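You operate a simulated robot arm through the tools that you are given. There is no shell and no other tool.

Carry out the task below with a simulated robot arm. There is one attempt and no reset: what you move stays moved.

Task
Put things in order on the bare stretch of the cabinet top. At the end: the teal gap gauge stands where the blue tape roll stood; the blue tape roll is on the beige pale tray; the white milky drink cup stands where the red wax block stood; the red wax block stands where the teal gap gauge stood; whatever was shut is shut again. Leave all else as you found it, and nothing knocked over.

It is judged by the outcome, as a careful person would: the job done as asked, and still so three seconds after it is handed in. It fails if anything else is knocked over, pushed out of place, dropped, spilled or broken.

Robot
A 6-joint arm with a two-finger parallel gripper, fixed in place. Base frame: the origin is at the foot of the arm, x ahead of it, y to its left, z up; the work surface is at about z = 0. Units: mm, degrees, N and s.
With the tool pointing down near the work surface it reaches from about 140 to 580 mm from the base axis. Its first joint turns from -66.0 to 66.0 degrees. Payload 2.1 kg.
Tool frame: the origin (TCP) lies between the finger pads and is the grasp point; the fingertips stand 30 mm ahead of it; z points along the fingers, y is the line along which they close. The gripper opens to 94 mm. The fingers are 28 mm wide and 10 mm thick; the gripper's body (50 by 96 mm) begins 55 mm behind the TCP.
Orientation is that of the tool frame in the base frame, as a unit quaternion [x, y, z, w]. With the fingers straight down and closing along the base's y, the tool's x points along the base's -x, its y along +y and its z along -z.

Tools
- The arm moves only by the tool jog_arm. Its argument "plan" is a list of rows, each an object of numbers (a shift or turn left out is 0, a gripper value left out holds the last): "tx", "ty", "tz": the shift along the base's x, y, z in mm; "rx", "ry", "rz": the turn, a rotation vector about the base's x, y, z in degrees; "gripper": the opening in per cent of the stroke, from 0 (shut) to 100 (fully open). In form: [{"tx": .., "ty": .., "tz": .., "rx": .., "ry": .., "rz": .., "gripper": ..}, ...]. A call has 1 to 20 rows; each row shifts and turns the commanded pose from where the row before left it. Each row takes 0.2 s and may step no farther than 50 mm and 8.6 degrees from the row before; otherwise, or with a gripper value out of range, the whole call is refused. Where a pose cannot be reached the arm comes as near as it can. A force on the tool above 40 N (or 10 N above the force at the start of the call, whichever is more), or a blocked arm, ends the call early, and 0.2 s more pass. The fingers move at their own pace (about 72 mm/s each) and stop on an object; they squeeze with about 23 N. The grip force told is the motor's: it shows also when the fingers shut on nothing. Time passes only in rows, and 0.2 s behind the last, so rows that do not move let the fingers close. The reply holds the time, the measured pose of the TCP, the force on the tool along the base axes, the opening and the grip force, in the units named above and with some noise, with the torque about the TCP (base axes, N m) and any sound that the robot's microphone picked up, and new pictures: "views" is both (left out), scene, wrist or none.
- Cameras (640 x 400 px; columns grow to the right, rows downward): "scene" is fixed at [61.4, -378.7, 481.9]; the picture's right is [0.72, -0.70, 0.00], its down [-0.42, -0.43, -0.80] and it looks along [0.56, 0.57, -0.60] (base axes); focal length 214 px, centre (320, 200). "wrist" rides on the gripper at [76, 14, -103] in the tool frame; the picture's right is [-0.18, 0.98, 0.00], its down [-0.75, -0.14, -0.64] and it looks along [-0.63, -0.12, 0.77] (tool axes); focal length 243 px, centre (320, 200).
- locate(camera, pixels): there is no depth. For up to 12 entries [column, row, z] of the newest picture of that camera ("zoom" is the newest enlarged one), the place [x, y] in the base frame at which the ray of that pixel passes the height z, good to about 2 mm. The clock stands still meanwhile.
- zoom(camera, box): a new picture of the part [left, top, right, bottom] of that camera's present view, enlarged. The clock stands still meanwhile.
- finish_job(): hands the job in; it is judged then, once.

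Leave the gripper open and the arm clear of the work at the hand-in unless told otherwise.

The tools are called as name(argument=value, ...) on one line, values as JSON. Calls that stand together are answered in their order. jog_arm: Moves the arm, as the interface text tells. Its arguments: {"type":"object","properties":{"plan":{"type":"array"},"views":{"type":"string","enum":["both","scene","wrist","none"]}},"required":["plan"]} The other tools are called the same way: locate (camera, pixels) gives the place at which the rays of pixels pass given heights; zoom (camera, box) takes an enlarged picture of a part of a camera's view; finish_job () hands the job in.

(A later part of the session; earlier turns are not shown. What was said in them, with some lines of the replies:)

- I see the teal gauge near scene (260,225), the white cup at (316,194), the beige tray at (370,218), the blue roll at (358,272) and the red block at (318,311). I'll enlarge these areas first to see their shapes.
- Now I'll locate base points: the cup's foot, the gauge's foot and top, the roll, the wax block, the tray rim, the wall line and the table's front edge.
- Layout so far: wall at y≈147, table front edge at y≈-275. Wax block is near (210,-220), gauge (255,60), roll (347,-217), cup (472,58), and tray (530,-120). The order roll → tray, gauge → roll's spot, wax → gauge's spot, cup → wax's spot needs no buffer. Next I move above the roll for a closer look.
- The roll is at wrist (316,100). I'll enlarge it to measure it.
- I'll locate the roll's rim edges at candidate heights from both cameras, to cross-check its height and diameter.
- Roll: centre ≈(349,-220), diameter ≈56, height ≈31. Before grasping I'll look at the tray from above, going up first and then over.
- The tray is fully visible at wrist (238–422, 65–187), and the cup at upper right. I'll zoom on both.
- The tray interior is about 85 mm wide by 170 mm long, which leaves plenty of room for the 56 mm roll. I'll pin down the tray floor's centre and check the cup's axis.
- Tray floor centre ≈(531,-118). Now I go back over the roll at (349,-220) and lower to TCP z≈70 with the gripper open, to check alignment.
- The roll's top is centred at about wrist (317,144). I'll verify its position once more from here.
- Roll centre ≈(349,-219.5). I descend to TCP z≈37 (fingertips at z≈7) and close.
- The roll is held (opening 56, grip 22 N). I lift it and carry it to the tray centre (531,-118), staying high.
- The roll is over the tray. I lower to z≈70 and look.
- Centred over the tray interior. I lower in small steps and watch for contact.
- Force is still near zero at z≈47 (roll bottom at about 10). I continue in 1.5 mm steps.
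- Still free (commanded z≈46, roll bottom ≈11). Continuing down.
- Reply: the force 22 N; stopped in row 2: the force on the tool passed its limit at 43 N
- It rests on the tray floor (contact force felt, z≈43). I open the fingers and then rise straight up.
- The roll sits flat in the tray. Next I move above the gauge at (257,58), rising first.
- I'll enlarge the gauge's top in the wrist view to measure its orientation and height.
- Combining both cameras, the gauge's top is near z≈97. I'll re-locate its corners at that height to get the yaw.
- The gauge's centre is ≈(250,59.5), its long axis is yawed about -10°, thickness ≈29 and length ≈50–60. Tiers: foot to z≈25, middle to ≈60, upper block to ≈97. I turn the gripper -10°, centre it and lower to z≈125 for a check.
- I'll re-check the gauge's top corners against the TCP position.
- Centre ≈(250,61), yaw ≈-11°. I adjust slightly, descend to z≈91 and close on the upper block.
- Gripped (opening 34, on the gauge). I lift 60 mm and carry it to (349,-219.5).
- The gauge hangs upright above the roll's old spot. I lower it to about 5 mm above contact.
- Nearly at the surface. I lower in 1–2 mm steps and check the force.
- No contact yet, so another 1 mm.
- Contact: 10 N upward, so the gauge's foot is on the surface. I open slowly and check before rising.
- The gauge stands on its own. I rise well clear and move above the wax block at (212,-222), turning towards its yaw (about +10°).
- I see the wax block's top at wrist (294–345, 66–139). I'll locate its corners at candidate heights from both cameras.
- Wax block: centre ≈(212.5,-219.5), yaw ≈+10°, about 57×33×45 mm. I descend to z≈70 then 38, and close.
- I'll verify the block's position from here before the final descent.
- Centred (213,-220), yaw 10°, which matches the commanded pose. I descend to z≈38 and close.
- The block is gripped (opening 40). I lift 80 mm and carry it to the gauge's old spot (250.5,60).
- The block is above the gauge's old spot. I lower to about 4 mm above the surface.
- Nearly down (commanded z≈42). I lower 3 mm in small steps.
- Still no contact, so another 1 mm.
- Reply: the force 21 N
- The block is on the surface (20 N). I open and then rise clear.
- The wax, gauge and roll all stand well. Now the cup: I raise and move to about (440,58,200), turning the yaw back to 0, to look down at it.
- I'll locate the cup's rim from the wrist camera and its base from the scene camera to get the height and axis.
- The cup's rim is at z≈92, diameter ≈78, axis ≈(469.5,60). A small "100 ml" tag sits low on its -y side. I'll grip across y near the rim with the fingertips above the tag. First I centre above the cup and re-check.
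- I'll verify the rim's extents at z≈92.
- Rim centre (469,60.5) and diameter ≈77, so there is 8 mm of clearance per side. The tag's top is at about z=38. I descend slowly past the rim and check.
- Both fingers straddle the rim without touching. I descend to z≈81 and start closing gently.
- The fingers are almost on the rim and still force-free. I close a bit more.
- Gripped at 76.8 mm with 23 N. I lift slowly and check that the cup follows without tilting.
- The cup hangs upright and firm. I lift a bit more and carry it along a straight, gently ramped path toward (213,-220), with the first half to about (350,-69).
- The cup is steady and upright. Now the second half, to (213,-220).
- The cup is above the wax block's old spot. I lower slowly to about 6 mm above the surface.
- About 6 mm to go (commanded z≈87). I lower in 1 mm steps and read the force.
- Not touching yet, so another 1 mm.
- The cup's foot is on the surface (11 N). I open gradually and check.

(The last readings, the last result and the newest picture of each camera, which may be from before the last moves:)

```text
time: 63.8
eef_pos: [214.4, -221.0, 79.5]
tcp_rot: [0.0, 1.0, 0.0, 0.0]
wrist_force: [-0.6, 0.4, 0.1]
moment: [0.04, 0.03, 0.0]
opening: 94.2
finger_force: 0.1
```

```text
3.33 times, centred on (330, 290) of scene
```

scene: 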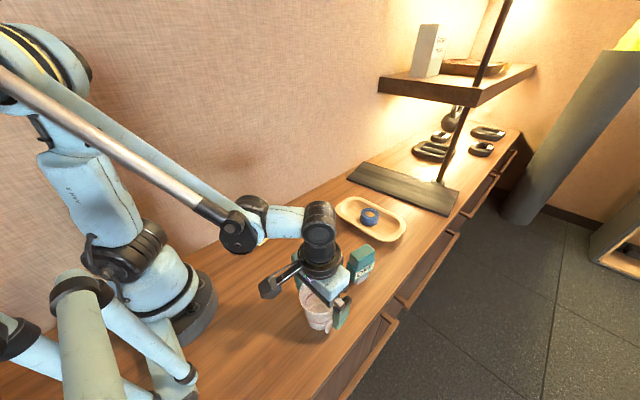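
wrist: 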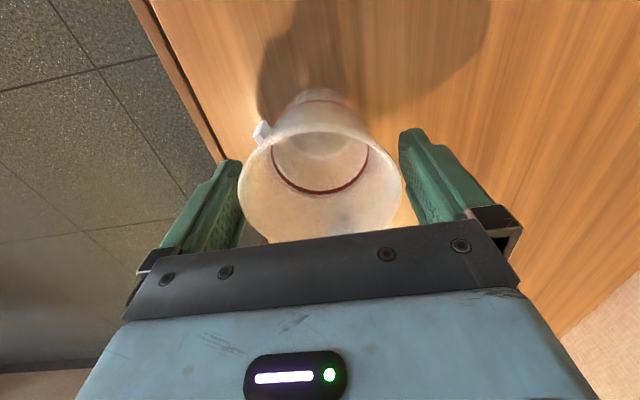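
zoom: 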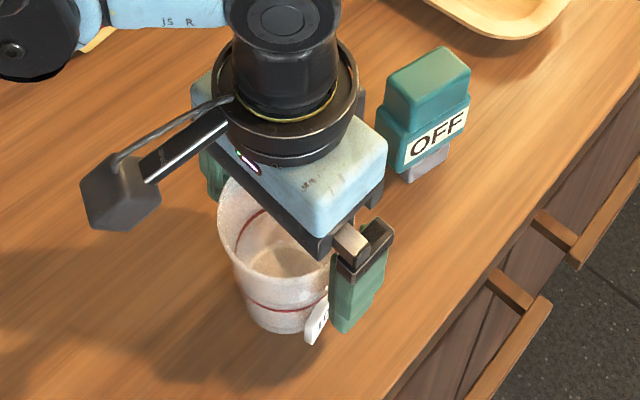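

Both fingers are clear and the cup stands. I rise straight up and then move the arm back to a high neutral pose.

jog_arm(plan=[{"tz": 10}, {"tz": 15}, {"tz": 25}, {"tz": 40}, {"tz": 45}, {"tz": 45}, {"tz": 45}, {"tx": 10, "ty": 40, "tz": 30}, {"tx": 12, "ty": 45, "tz": 20}, {"tx": 12, "ty": 45, "tz": 20}, {"tx": 12, "ty": 45}, {"tx": 12, "ty": 45}, {"tx": 12, "ty": 5}, {}])

zoom(camera="scene", box=[228, 170, 424, 345])

zoom(camera="wrist", box=[120, 0, 440, 220])

```text
refused: row 8 steps farther than a row can; nothing moved
```

```text
2.29 times, centred on (326, 258) of scene
```

zoom: 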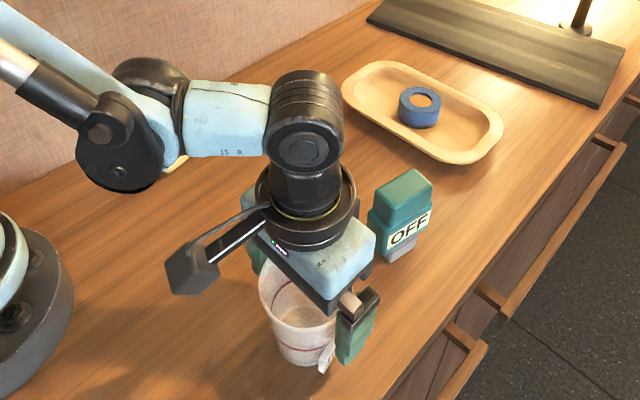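

```text
1.82 times, centred on (280, 110) of wrist
```

zoom: 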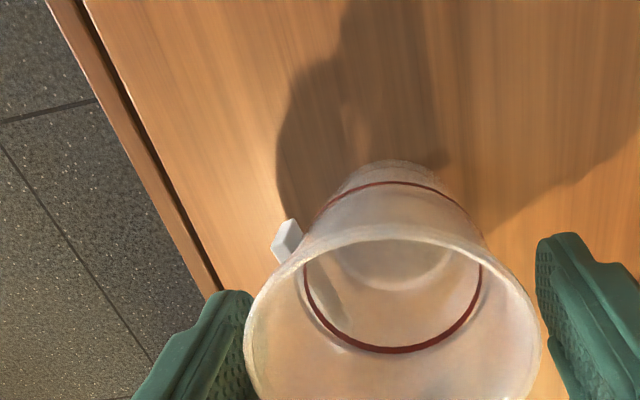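

The call was refused because one step was too long, and nothing moved. I'll repeat it with smaller steps.

jog_arm(plan=[{"tz": 8}, {"tz": 12}, {"tz": 25}, {"tz": 40}, {"tz": 45}, {"tz": 45}, {"tz": 45}, {"tx": 10, "ty": 35, "tz": 25}, {"tx": 12, "ty": 40, "tz": 20}, {"tx": 12, "ty": 40, "tz": 15}, {"tx": 12, "ty": 40}, {"tx": 12, "ty": 40}, {"tx": 12, "ty": 30}, {}])

zoom(camera="scene", box=[228, 170, 424, 345])

zoom(camera="wrist", box=[120, 0, 440, 220])

```text
time: 66.8
eef_pos: [282.8, 4.8, 359.5]
tcp_rot: [0.0, 1.0, -0.001, 0.0]
wrist_force: [0.6, 0.4, 0.4]
moment: [0.0, -0.02, 0.02]
opening: 94.0
finger_force: 0.0
```

scene: 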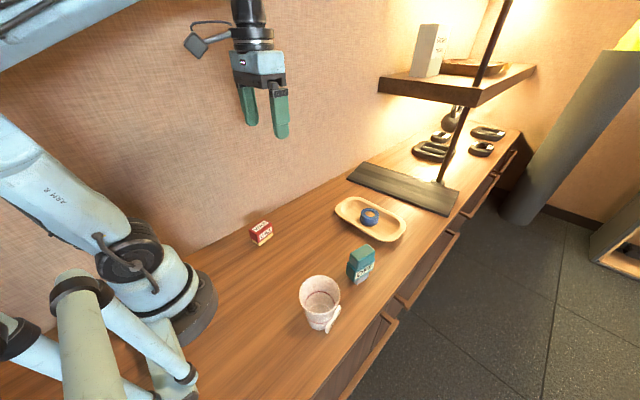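
wrist: 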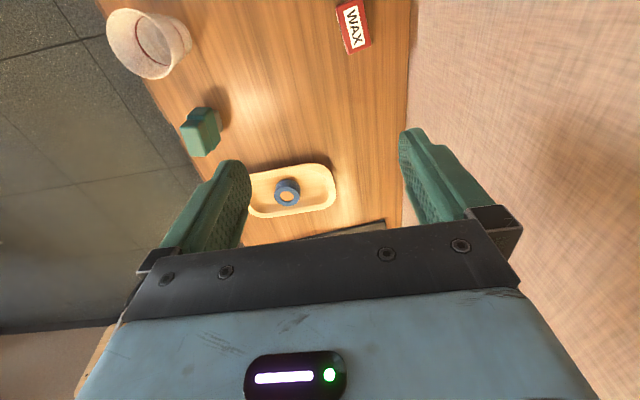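

```text
2.29 times, centred on (326, 258) of scene
```

zoom: 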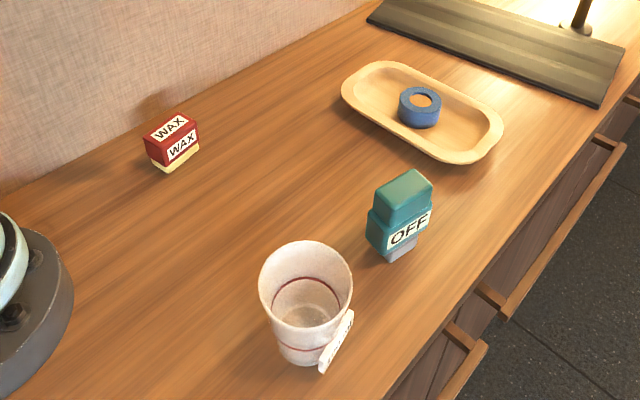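

```text
1.82 times, centred on (280, 110) of wrist
```

zoom: 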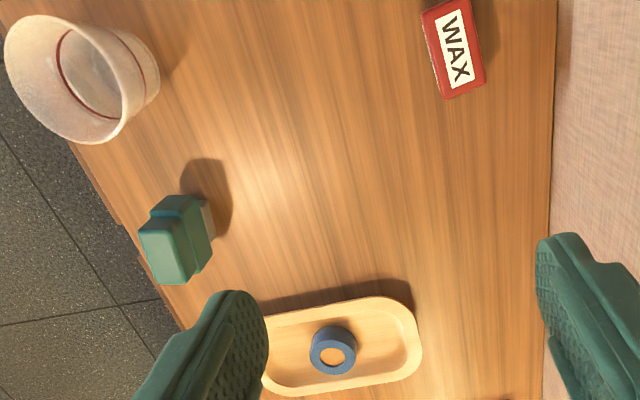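

Everything stands upright. One last position check of each object's foot before handing in.

locate(camera="scene", pixels=[[307.7, 326, 0], [323, 327, 0], [315, 330.5, 0], [319.5, 290, 92], [361, 254, 97], [262, 238, 22], [370, 214.5, 38]])

zoom(camera="scene", box=[290, 260, 400, 350])

```text
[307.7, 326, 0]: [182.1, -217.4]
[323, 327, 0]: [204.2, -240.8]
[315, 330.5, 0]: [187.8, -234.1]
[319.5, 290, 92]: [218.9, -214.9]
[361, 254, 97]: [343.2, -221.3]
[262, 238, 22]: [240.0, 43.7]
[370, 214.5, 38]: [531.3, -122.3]
```

```text
4.44 times, centred on (345, 305) of scene
```

zoom: 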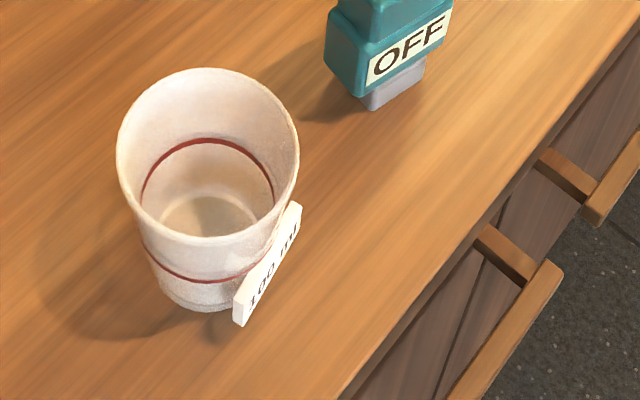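

The final positions match the targets: cup ≈(213,-219), gauge ≈(349,-220), wax ≈(251,60), and the roll in the tray at ≈(531,-120). The drawers are as they were, the gripper is open and the arm is clear. I'm handing in now.

finish_job()

```text
The job is handed in.
```

The job is done and handed in. All four objects are where you asked, and nothing was knocked over or spilled that I could see.

| Object | Where it is now | Position (x, y in mm) |
|---|---|---|
| Blue tape roll | On the beige tray, lying flat | about (532, -119) |
| Teal gap gauge | Where the tape roll stood | about (349, -220) |
| Red wax block | Where the gap gauge stood | about (251, 60) |
| White milky drink cup | Where the wax block stood | about (213, -219) |

The gauge, wax block and cup keep roughly the same facing they had before. I didn't open anything, and the drawers look the same as at the start. The gripper is open and the arm is raised clear of the work.
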